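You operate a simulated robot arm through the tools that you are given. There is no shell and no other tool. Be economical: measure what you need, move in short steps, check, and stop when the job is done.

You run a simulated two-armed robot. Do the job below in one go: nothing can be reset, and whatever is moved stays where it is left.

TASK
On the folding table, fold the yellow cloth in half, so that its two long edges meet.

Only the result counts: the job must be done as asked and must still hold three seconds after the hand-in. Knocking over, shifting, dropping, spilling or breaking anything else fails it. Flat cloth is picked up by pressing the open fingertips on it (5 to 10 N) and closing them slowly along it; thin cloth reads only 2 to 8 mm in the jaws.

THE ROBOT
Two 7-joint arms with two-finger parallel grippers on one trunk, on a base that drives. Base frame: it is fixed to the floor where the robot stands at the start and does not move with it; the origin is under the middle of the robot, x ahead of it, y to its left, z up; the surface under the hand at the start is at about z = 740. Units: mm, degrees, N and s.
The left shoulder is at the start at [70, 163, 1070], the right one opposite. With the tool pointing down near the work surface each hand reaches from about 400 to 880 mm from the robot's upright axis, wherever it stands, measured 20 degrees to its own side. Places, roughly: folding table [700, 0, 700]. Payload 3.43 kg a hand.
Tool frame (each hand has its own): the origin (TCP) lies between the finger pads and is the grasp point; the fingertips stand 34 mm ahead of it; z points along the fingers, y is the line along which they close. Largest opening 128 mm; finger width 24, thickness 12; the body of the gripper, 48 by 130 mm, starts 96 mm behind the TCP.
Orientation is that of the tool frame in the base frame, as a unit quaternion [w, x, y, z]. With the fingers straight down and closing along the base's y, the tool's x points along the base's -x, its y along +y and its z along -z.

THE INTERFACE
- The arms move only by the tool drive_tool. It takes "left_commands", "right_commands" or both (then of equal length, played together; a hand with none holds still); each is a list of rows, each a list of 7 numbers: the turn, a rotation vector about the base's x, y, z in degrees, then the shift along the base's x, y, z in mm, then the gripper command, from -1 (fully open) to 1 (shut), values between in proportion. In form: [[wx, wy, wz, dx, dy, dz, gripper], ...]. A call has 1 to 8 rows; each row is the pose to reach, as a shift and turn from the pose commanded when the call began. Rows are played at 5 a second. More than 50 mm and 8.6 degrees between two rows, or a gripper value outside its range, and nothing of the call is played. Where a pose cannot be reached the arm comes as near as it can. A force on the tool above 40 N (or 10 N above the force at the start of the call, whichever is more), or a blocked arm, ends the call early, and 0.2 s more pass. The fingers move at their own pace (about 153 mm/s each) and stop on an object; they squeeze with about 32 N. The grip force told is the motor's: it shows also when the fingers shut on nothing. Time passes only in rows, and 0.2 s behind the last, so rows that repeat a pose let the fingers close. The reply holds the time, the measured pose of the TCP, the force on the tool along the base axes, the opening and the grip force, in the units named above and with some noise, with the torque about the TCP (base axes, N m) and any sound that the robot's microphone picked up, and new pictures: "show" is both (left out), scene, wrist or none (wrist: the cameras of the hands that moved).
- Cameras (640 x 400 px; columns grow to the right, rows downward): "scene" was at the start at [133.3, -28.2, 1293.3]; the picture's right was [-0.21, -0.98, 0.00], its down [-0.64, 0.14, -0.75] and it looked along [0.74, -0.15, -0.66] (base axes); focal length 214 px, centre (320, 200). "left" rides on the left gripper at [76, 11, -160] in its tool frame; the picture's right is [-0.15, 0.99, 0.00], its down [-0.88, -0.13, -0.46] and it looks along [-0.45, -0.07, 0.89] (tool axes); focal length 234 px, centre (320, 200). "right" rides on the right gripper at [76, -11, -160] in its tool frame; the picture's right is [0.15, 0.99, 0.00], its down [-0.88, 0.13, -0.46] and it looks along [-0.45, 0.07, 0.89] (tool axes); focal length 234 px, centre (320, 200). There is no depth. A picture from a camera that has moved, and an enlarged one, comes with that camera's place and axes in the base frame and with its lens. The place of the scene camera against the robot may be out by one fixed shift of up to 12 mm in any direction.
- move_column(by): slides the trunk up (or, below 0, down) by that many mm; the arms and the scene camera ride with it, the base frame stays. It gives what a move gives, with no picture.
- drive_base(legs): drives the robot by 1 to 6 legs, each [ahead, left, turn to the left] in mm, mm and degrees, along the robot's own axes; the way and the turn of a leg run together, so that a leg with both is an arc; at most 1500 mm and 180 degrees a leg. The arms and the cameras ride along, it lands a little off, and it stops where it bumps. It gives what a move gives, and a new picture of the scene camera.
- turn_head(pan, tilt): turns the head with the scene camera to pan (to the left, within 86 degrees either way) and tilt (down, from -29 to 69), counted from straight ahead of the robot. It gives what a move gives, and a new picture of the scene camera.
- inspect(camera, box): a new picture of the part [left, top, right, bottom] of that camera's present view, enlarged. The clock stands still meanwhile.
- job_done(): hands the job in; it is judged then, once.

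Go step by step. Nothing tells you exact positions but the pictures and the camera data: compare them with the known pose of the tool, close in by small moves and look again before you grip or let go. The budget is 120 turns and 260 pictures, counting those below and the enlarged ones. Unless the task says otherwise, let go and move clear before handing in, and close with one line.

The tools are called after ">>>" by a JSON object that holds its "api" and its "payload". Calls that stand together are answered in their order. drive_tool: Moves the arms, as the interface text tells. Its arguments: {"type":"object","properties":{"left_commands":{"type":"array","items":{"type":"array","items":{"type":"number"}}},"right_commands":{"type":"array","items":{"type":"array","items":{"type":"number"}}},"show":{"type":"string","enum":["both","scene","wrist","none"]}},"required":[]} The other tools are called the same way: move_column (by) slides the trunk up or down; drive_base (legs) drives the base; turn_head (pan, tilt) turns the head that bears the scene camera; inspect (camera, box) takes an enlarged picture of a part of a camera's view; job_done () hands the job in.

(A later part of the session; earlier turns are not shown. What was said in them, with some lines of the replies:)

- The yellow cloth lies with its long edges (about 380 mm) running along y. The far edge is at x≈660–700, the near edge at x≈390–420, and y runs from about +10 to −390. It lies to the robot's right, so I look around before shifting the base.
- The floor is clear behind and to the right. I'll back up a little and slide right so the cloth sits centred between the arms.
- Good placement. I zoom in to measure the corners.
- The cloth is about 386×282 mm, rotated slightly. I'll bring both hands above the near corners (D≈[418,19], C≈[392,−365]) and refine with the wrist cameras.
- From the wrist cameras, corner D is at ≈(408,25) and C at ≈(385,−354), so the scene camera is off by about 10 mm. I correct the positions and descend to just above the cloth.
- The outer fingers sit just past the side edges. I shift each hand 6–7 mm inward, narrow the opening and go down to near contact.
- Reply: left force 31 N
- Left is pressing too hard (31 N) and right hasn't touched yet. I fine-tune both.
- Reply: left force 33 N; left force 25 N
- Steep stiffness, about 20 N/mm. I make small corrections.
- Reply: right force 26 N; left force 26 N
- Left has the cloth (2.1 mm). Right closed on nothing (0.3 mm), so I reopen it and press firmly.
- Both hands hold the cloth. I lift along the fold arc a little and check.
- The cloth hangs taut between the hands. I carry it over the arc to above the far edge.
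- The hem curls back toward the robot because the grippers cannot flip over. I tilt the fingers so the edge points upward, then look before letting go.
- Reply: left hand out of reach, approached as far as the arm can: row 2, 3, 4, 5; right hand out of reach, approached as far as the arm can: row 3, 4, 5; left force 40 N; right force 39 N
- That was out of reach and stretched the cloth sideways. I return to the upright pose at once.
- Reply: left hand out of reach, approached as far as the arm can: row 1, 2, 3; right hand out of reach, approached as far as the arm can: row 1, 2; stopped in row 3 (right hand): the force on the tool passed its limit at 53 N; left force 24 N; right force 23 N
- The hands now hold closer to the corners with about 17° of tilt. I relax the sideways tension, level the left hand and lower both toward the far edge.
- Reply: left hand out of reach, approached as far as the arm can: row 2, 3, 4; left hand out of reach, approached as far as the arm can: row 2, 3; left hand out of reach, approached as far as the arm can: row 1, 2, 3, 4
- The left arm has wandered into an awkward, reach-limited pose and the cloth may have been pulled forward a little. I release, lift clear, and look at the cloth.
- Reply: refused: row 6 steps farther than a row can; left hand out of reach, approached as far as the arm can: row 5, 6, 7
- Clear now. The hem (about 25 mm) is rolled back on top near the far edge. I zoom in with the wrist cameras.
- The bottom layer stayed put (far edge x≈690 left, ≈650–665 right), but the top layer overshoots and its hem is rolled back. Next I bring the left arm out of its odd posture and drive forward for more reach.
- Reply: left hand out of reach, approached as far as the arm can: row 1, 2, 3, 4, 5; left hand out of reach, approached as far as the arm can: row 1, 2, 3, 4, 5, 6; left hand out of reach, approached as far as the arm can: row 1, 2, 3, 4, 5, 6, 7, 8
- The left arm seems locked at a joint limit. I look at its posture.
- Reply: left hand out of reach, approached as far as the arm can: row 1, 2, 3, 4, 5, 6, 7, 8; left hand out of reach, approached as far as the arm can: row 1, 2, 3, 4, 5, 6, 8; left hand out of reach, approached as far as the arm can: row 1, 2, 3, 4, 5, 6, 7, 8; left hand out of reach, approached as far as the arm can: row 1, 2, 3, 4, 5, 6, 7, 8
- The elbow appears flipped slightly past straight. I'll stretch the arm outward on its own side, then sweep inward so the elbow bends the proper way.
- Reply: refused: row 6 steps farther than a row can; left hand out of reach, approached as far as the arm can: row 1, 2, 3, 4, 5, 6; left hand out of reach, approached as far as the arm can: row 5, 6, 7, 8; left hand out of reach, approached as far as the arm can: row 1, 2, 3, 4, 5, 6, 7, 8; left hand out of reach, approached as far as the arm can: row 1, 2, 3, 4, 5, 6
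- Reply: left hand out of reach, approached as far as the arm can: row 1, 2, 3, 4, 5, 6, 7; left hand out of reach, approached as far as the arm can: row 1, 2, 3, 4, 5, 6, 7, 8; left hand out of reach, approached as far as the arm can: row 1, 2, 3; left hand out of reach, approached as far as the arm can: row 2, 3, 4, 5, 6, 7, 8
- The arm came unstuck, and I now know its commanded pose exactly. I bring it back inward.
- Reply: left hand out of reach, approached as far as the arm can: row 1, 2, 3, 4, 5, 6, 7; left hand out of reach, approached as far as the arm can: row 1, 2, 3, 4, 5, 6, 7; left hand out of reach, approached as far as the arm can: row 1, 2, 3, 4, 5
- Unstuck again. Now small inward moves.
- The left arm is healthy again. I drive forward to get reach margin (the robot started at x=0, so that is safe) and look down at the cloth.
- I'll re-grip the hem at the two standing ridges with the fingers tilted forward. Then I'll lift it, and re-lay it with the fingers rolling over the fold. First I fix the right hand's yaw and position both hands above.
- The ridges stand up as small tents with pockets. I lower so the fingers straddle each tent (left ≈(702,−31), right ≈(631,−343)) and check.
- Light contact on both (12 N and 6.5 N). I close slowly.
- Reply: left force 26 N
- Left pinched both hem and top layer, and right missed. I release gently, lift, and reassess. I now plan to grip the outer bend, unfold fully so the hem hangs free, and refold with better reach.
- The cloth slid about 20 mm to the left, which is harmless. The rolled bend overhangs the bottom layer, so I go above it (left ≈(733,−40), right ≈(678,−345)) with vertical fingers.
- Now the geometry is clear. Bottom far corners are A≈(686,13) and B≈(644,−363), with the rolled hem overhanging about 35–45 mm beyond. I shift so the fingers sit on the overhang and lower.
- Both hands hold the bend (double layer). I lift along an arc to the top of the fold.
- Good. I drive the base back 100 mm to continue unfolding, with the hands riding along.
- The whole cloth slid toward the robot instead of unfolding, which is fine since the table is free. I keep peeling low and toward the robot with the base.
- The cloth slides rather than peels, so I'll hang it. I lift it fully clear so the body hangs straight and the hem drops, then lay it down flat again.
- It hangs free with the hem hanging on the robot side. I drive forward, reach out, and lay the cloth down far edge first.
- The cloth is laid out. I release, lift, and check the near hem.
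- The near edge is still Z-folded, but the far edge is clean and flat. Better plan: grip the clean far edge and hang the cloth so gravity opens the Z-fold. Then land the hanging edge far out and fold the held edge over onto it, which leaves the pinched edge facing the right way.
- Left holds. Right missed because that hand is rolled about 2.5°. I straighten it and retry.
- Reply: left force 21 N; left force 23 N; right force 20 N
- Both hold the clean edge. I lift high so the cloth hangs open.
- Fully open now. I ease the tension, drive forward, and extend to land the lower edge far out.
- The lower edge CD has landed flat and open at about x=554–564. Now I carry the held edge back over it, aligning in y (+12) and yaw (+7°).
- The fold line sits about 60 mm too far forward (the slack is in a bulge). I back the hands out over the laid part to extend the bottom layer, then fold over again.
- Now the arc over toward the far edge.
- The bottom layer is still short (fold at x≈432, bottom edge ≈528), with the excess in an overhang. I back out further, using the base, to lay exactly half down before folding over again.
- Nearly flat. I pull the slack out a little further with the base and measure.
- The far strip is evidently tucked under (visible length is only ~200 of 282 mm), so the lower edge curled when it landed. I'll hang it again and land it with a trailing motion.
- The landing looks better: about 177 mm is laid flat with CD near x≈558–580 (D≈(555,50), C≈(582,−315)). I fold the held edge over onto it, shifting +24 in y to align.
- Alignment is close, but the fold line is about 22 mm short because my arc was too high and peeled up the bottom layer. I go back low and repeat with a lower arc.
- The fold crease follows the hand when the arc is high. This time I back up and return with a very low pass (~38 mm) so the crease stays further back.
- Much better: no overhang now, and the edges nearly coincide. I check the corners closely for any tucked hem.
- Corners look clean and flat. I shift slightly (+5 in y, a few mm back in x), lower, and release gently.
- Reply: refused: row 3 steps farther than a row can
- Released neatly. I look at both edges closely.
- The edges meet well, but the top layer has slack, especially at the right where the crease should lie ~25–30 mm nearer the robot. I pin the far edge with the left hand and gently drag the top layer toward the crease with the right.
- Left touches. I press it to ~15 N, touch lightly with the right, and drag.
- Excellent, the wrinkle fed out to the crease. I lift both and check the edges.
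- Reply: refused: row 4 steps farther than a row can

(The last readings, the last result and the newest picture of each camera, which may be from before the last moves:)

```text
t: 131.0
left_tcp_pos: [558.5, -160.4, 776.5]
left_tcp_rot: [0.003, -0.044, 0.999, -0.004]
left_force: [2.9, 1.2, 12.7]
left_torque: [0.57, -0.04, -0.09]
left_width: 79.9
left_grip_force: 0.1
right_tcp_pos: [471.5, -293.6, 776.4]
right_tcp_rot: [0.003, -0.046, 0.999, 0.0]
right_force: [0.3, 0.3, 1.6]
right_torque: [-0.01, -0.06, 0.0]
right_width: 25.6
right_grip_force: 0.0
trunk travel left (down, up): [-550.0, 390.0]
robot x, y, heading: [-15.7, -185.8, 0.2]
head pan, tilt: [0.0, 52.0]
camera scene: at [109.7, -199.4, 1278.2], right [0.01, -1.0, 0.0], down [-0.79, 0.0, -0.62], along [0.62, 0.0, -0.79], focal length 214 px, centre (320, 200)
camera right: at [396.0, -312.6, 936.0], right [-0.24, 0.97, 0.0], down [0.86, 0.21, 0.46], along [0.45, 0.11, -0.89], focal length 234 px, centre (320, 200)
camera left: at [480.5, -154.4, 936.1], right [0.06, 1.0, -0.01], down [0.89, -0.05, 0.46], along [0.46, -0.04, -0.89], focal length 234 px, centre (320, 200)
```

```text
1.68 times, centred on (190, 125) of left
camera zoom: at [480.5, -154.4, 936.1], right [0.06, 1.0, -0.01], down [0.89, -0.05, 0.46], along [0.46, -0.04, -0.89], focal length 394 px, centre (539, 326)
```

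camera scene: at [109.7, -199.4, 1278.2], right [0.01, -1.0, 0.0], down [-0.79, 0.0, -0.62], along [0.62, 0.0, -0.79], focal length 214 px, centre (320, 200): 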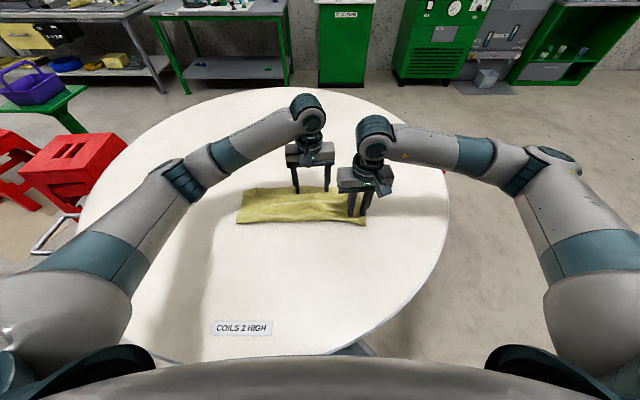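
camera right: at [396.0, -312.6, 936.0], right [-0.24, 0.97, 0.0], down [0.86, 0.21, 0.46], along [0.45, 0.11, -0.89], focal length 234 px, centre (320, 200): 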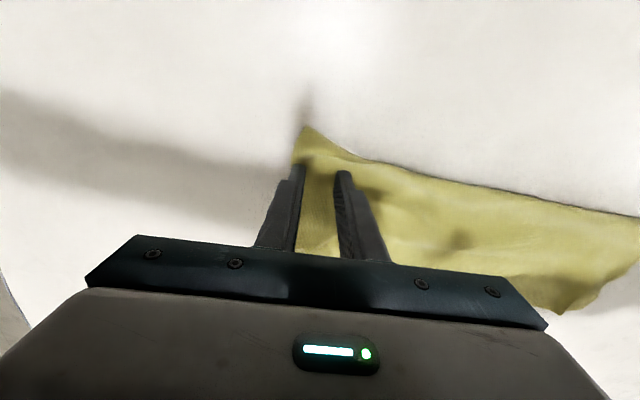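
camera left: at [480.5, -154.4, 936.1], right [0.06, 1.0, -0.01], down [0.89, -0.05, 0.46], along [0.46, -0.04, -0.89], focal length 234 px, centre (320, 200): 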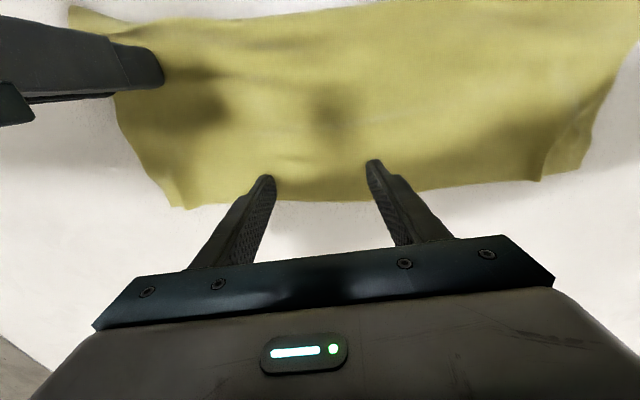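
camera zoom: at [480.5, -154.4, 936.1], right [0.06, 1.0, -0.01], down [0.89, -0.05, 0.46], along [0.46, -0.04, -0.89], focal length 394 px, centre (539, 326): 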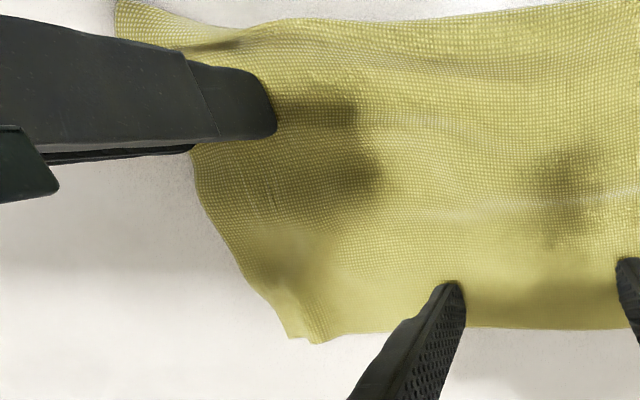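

>>> {"api": "drive_tool", "payload": {"left_commands": [[0, 0, 0, 0, 0, 15, -0.25], [0, 0, 0, 0, 25, 40, -0.25], [0, 0, 0, -15, 60, 60, 0], [0, 0, 0, -35, 95, 80, 0.3], [0, 0, 0, -55, 130, 100, 0.3]], "right_commands": [[0, 0, 0, 0, 0, 15, 0.6], [0, 0, 0, 0, -10, 40, 0.6], [0, 0, 0, 0, -20, 70, 0.6], [0, 0, 0, 0, -30, 100, 0.6], [0, 0, 0, 0, -40, 130, 0.6]]}}

>>> {"api": "inspect", "payload": {"camera": "scene", "box": [220, 170, 380, 245]}}

>>> {"api": "inspect", "payload": {"camera": "right", "box": [260, 80, 640, 290]}}

```text
t: 132.2
left_tcp_pos: [503.9, -31.1, 877.3]
left_tcp_rot: [0.001, -0.043, 0.999, -0.005]
left_force: [0.2, -0.6, -0.3]
left_torque: [0.01, 0.0, -0.01]
left_width: 44.9
left_grip_force: 0.1
right_tcp_pos: [469.3, -334.5, 909.0]
right_tcp_rot: [0.003, -0.046, 0.999, 0.001]
right_force: [-0.7, 0.2, -0.3]
right_torque: [0.01, -0.01, 0.02]
right_width: 25.4
right_grip_force: 0.0
trunk travel left (down, up): [-550.0, 390.0]
robot x, y, heading: [-15.6, -185.1, 0.5]
head pan, tilt: [0.0, 52.0]
camera scene: at [109.5, -198.3, 1278.2], right [0.0, -1.0, 0.0], down [-0.79, 0.0, -0.62], along [0.62, 0.0, -0.79], focal length 214 px, centre (320, 200)
camera right: at [394.8, -353.1, 1068.0], right [-0.24, 0.97, 0.0], down [0.86, 0.21, 0.46], along [0.45, 0.11, -0.89], focal length 234 px, centre (320, 200)
camera left: at [425.4, -25.2, 1037.6], right [0.06, 1.0, -0.01], down [0.89, -0.05, 0.46], along [0.46, -0.04, -0.89], focal length 234 px, centre (320, 200)
```

scene: 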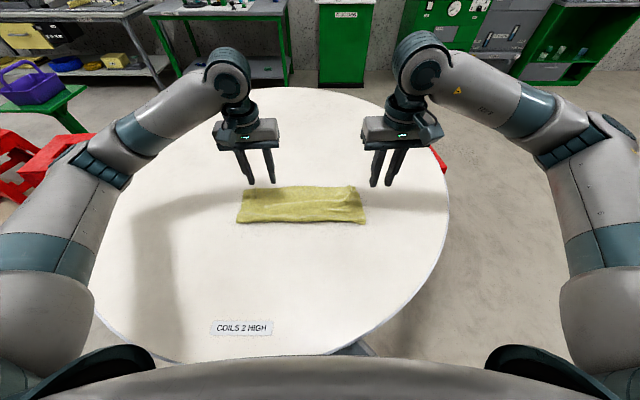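
right: 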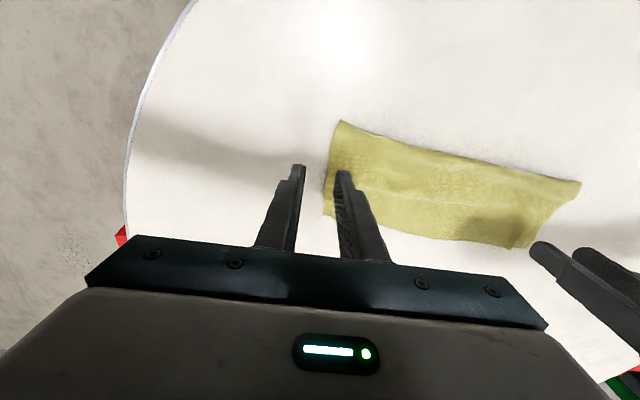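
left: 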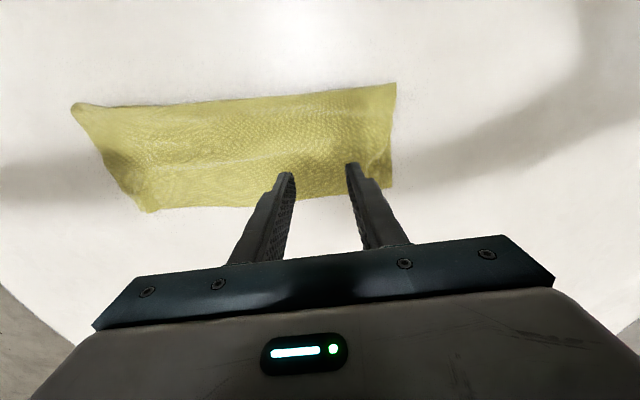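

```text
4.00 times, centred on (300, 208) of scene
camera zoom: at [109.5, -198.3, 1278.2], right [0.0, -1.0, 0.0], down [-0.79, 0.0, -0.62], along [0.62, 0.0, -0.79], focal length 858 px, centre (400, 170)
```

zoom: 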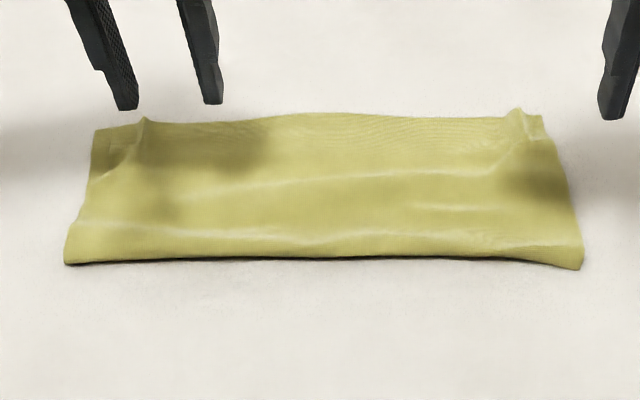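

```text
1.68 times, centred on (450, 185) of right
camera zoom: at [394.8, -353.1, 1068.0], right [-0.24, 0.97, 0.0], down [0.86, 0.21, 0.46], along [0.45, 0.11, -0.89], focal length 394 px, centre (101, 225)
```

zoom: 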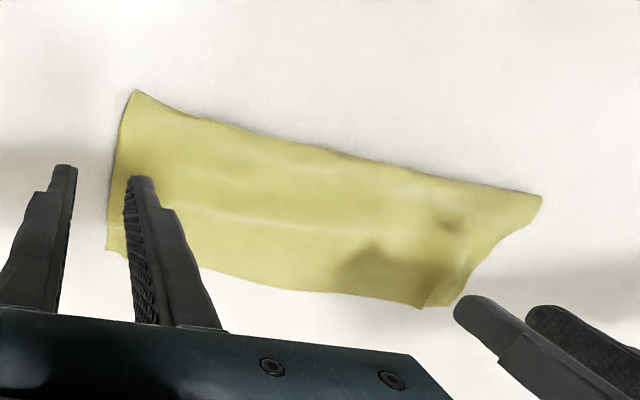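

The right side is neat now. I do the same for the left half: right hand pins the far edge, left drags the slack to the crease.

>>> {"api": "drive_tool", "payload": {"left_commands": [[0, 0, 0, 0, 10, -10, 0.6], [0, 0, 0, 0, 20, -30, 0.6], [0, 0, 0, 1, 30, -60, 0.6], [0, 0, 0, 1, 41, -80, 0.6], [0, 0, 0, 1, 41, -92, 0.6], [0, 0, 0, 1, 41, -97, 0.6]], "right_commands": [[0, 0, 0, 20, 20, 0, -0.25], [0, 0, 0, 40, 42, -20, -0.25], [0, 0, 0, 60, 64, -45, -0.25], [0, 0, 0, 80, 86, -75, -0.25], [0, 0, 0, 97, 104, -105, -0.25], [0, 0, 0, 97, 104, -129, -0.25]], "show": "none"}}

```text
t: 133.6
left_tcp_pos: [504.9, 10.6, 779.8]
left_tcp_rot: [0.002, -0.044, 0.999, -0.004]
left_force: [0.7, 0.7, -0.8]
left_torque: [0.04, 0.05, 0.0]
left_width: 26.0
left_grip_force: 0.1
right_tcp_pos: [572.7, -228.4, 776.9]
right_tcp_rot: [0.002, -0.046, 0.999, 0.001]
right_force: [0.7, 0.1, 0.0]
right_torque: [0.02, -0.01, -0.02]
right_width: 80.0
right_grip_force: 0.0
trunk travel left (down, up): [-550.0, 390.0]
robot x, y, heading: [-14.6, -189.0, 0.3]
head pan, tilt: [0.0, 52.0]
```

>>> {"api": "drive_tool", "payload": {"left_commands": [[0, 0, 0, 0, 0, -1.5, 0.6], [0, 0, 0, 0, 0, -3, 0.6], [0, 0, 0, 0, 0, -3, 0.6]], "right_commands": [[0, 0, 0, -6, 0, 0, -0.25], [0, 0, 0, -6, 0, -1.2, -0.25], [0, 0, 0, -6, 0, -1.2, -0.25]], "show": "none"}}

```text
t: 134.4
left_tcp_pos: [505.9, 9.5, 776.3]
left_tcp_rot: [0.003, -0.043, 0.999, -0.004]
left_force: [0.2, -0.2, 1.6]
left_torque: [-0.01, 0.02, 0.0]
left_width: 25.3
left_grip_force: 0.0
right_tcp_pos: [564.5, -229.3, 776.0]
right_tcp_rot: [0.002, -0.047, 0.999, 0.001]
right_force: [-0.1, 1.1, 4.1]
right_torque: [0.17, 0.01, -0.03]
right_width: 80.1
right_grip_force: 0.1
trunk travel left (down, up): [-550.0, 390.0]
robot x, y, heading: [-15.7, -186.9, 0.2]
head pan, tilt: [0.0, 52.0]
```

>>> {"api": "drive_tool", "payload": {"left_commands": [[0, 0, 0, 0, 0, -0.3, 0.6], [0, 0, 0, -6, 0, -0.3, 0.6], [0, 0, 0, -12, 0, -0.3, 0.6], [0, 0, 0, -18, 0, -0.3, 0.6], [0, 0, 0, -24, 0, -0.3, 0.6], [0, 0, 0, -30, 0, -0.3, 0.6], [0, 0, 0, -36, 0, -0.3, 0.6]], "right_commands": [[0, 0, 0, 0, 0, -0.5, -0.25], [0, 0, 0, 0, 0, -0.5, -0.25], [0, 0, 0, 0, 0, -0.5, -0.25], [0, 0, 0, 0, 0, -0.5, -0.25], [0, 0, 0, 0, 0, -0.5, -0.25], [0, 0, 0, 0, 0, -0.5, -0.25], [0, 0, 0, 0, 0, -0.5, -0.25]], "show": "scene"}}

>>> {"api": "inspect", "payload": {"camera": "scene", "box": [220, 170, 380, 245]}}

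```text
t: 136.0
left_tcp_pos: [469.0, 11.1, 777.8]
left_tcp_rot: [0.003, -0.044, 0.999, -0.004]
left_force: [0.1, -0.3, -0.9]
left_torque: [0.02, -0.01, 0.01]
left_width: 25.5
left_grip_force: 0.0
right_tcp_pos: [563.7, -229.5, 776.1]
right_tcp_rot: [0.003, -0.046, 0.999, 0.0]
right_force: [-0.1, 0.5, 3.5]
right_torque: [0.1, 0.06, 0.03]
right_width: 80.4
right_grip_force: 0.8
trunk travel left (down, up): [-550.0, 390.0]
robot x, y, heading: [-11.7, -187.4, 0.3]
head pan, tilt: [0.0, 52.0]
camera scene: at [110.4, -199.2, 1278.1], right [0.01, -1.0, 0.0], down [-0.79, 0.0, -0.62], along [0.62, 0.0, -0.79], focal length 214 px, centre (320, 200)
```

scene: 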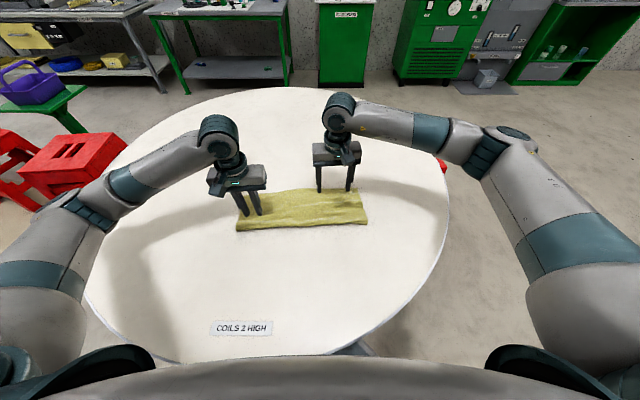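

```text
4.00 times, centred on (300, 208) of scene
camera zoom: at [110.4, -199.2, 1278.1], right [0.01, -1.0, 0.0], down [-0.79, 0.0, -0.62], along [0.62, 0.0, -0.79], focal length 858 px, centre (400, 170)
```

zoom: 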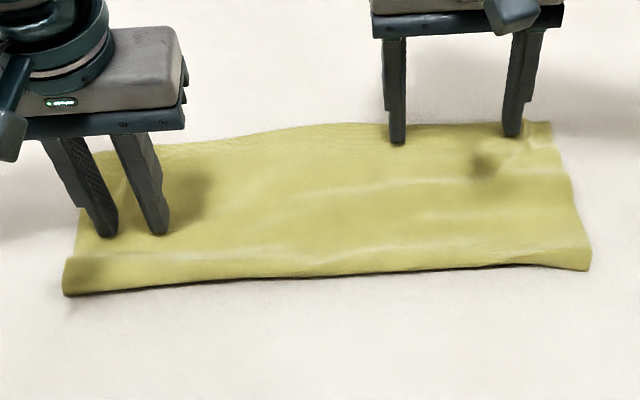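

>>> {"api": "drive_tool", "payload": {"left_commands": [[0, 0, 0, 0, 0, 15, 0.6], [0, 0, 0, 10, 10, 45, 0.6], [0, 0, 0, 20, 15, 80, 0.6], [0, 0, 0, 30, 20, 100, 0.6]], "right_commands": [[0, 0, 0, 0, 0, 15, -0.25], [0, 0, 0, -10, -10, 45, 0], [0, 0, 0, -30, -25, 80, 0.3], [0, 0, 0, -50, -35, 115, 0.3]]}}

>>> {"api": "inspect", "payload": {"camera": "left", "box": [0, 60, 400, 280]}}

>>> {"api": "inspect", "payload": {"camera": "right", "box": [240, 60, 640, 280]}}

```text
t: 137.0
left_tcp_pos: [501.6, 32.6, 876.5]
left_tcp_rot: [0.002, -0.044, 0.999, -0.003]
left_force: [-0.3, -0.4, -0.9]
left_torque: [-0.01, -0.04, -0.01]
left_width: 25.5
left_grip_force: 0.1
right_tcp_pos: [513.3, -265.8, 893.3]
right_tcp_rot: [0.003, -0.046, 0.999, 0.001]
right_force: [-1.0, 0.5, 0.2]
right_torque: [0.02, 0.02, -0.02]
right_width: 44.7
right_grip_force: 0.0
trunk travel left (down, up): [-550.0, 390.0]
robot x, y, heading: [-12.7, -190.9, 0.5]
head pan, tilt: [0.0, 52.0]
camera scene: at [109.9, -199.1, 1278.1], right [0.01, -1.0, 0.0], down [-0.79, 0.0, -0.62], along [0.62, 0.0, -0.79], focal length 214 px, centre (320, 200)
camera right: at [438.1, -284.2, 1052.6], right [-0.24, 0.97, 0.0], down [0.86, 0.21, 0.46], along [0.45, 0.11, -0.89], focal length 234 px, centre (320, 200)
camera left: at [422.4, 38.7, 1036.3], right [0.06, 1.0, -0.01], down [0.89, -0.05, 0.46], along [0.46, -0.03, -0.89], focal length 234 px, centre (320, 200)
```

scene: 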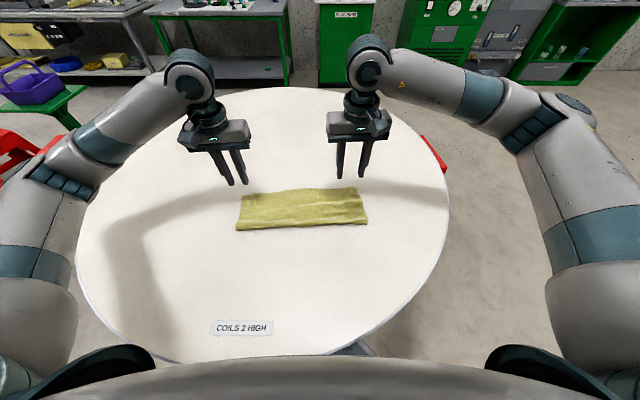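
right: 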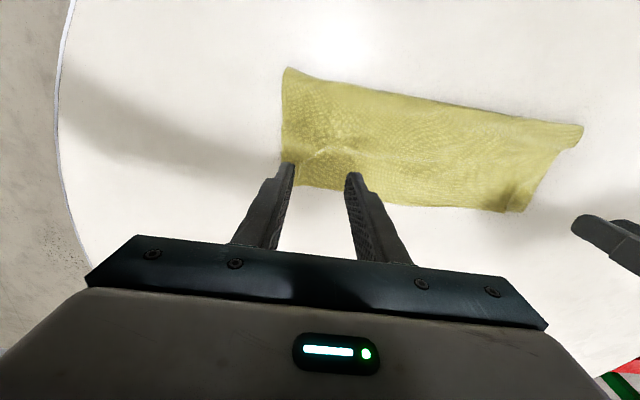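
left: 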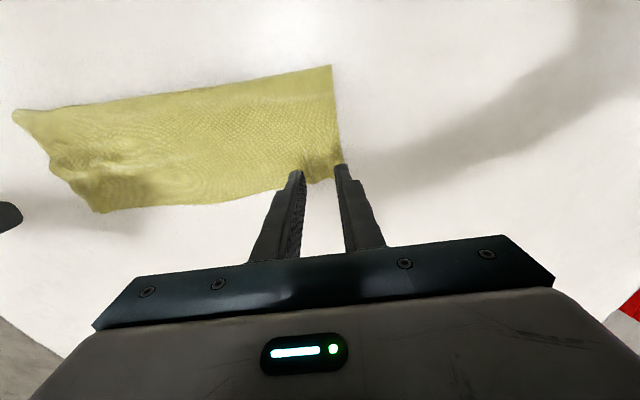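

```text
1.60 times, centred on (200, 170) of left
camera zoom: at [422.4, 38.7, 1036.3], right [0.06, 1.0, -0.01], down [0.89, -0.05, 0.46], along [0.46, -0.03, -0.89], focal length 375 px, centre (512, 248)
```

zoom: 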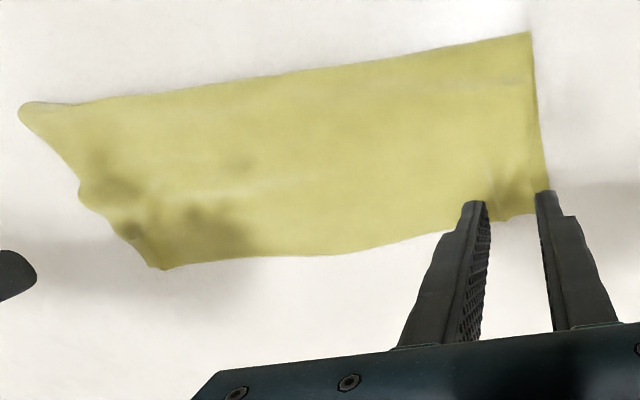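

```text
1.60 times, centred on (440, 170) of right
camera zoom: at [438.1, -284.2, 1052.6], right [-0.24, 0.97, 0.0], down [0.86, 0.21, 0.46], along [0.45, 0.11, -0.89], focal length 375 px, centre (128, 248)
```

zoom: 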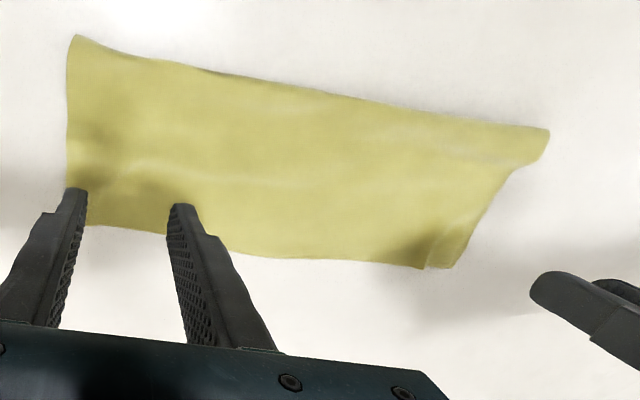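

The folded width is now ≈139–142 mm (half of 282) on both sides, and the edges coincide. I retract the hands and take a last look.

>>> {"api": "drive_tool", "payload": {"left_commands": [[0, 0, 0, -20, 25, 20, 0.3], [0, 0, 0, -40, 55, 40, 0.3], [0, 0, 0, -60, 85, 60, 0.3], [0, 0, 0, -75, 115, 80, 0.3]], "right_commands": [[0, 0, 0, -20, -25, 20, 0.3], [0, 0, 0, -40, -55, 40, 0.3], [0, 0, 0, -60, -85, 60, 0.3], [0, 0, 0, -75, -115, 70, 0.3]], "show": "none"}}

>>> {"api": "inspect", "payload": {"camera": "scene", "box": [225, 175, 385, 240]}}

>>> {"api": "inspect", "payload": {"camera": "left", "box": [0, 60, 320, 260]}}

>>> {"api": "inspect", "payload": {"camera": "right", "box": [320, 60, 640, 260]}}

```text
t: 138.0
left_tcp_pos: [421.1, 143.9, 955.7]
left_tcp_rot: [0.002, -0.043, 0.999, -0.005]
left_force: [0.1, -0.4, 0.7]
left_torque: [0.01, -0.01, 0.03]
left_width: 44.9
left_grip_force: 0.0
right_tcp_pos: [438.3, -381.3, 960.4]
right_tcp_rot: [0.002, -0.047, 0.999, 0.0]
right_force: [-0.6, 0.0, -0.2]
right_torque: [0.05, -0.06, 0.02]
right_width: 44.8
right_grip_force: 0.1
trunk travel left (down, up): [-550.0, 390.0]
robot x, y, heading: [-17.1, -194.3, 0.4]
head pan, tilt: [0.0, 52.0]
```

```text
4.00 times, centred on (305, 208) of scene
camera zoom: at [109.1, -199.7, 1278.3], right [0.0, -1.0, 0.0], down [-0.79, 0.0, -0.62], along [0.62, 0.0, -0.79], focal length 858 px, centre (380, 170)
```

zoom: 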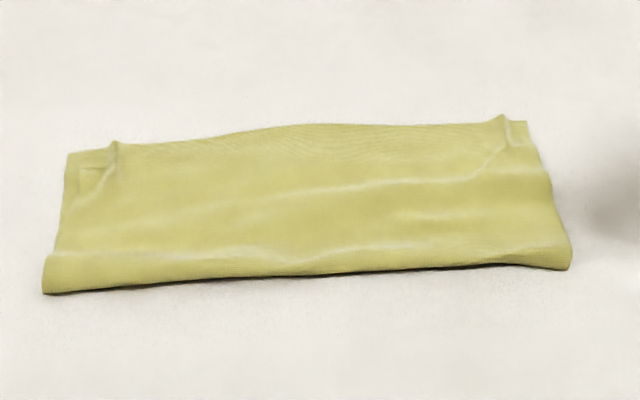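

```text
2.00 times, centred on (160, 160) of left
camera zoom: at [343.5, 150.7, 1115.4], right [0.06, 1.0, -0.01], down [0.89, -0.05, 0.46], along [0.46, -0.04, -0.89], focal length 468 px, centre (640, 280)
```

zoom: 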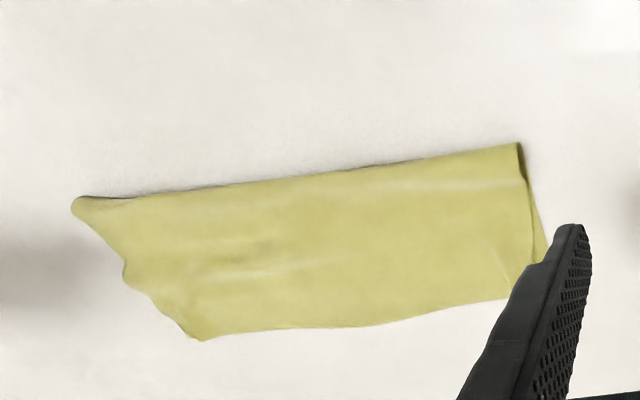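

```text
2.00 times, centred on (480, 160) of right
camera zoom: at [363.6, -399.3, 1120.2], right [-0.24, 0.97, 0.0], down [0.86, 0.21, 0.46], along [0.45, 0.11, -0.89], focal length 468 px, centre (0, 280)
```

zoom: 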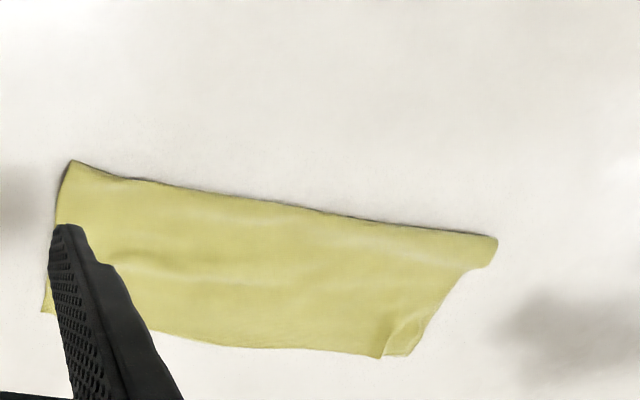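

The cloth lies folded in half with both long edges together on the far side. Nothing else was moved and both hands are clear, so I hand in.

>>> {"api": "job_done", "payload": {}}

```text
The job is handed in.
```

The yellow cloth is folded in half on the folding table with its two long edges together to within a few millimetres by the camera pictures. The folded width measures about 139–142 mm, half of the cloth's 282 mm; a few soft ripples and two small pinch creases remain in the top layer. The cloth slid from its starting spot on the table while I worked.
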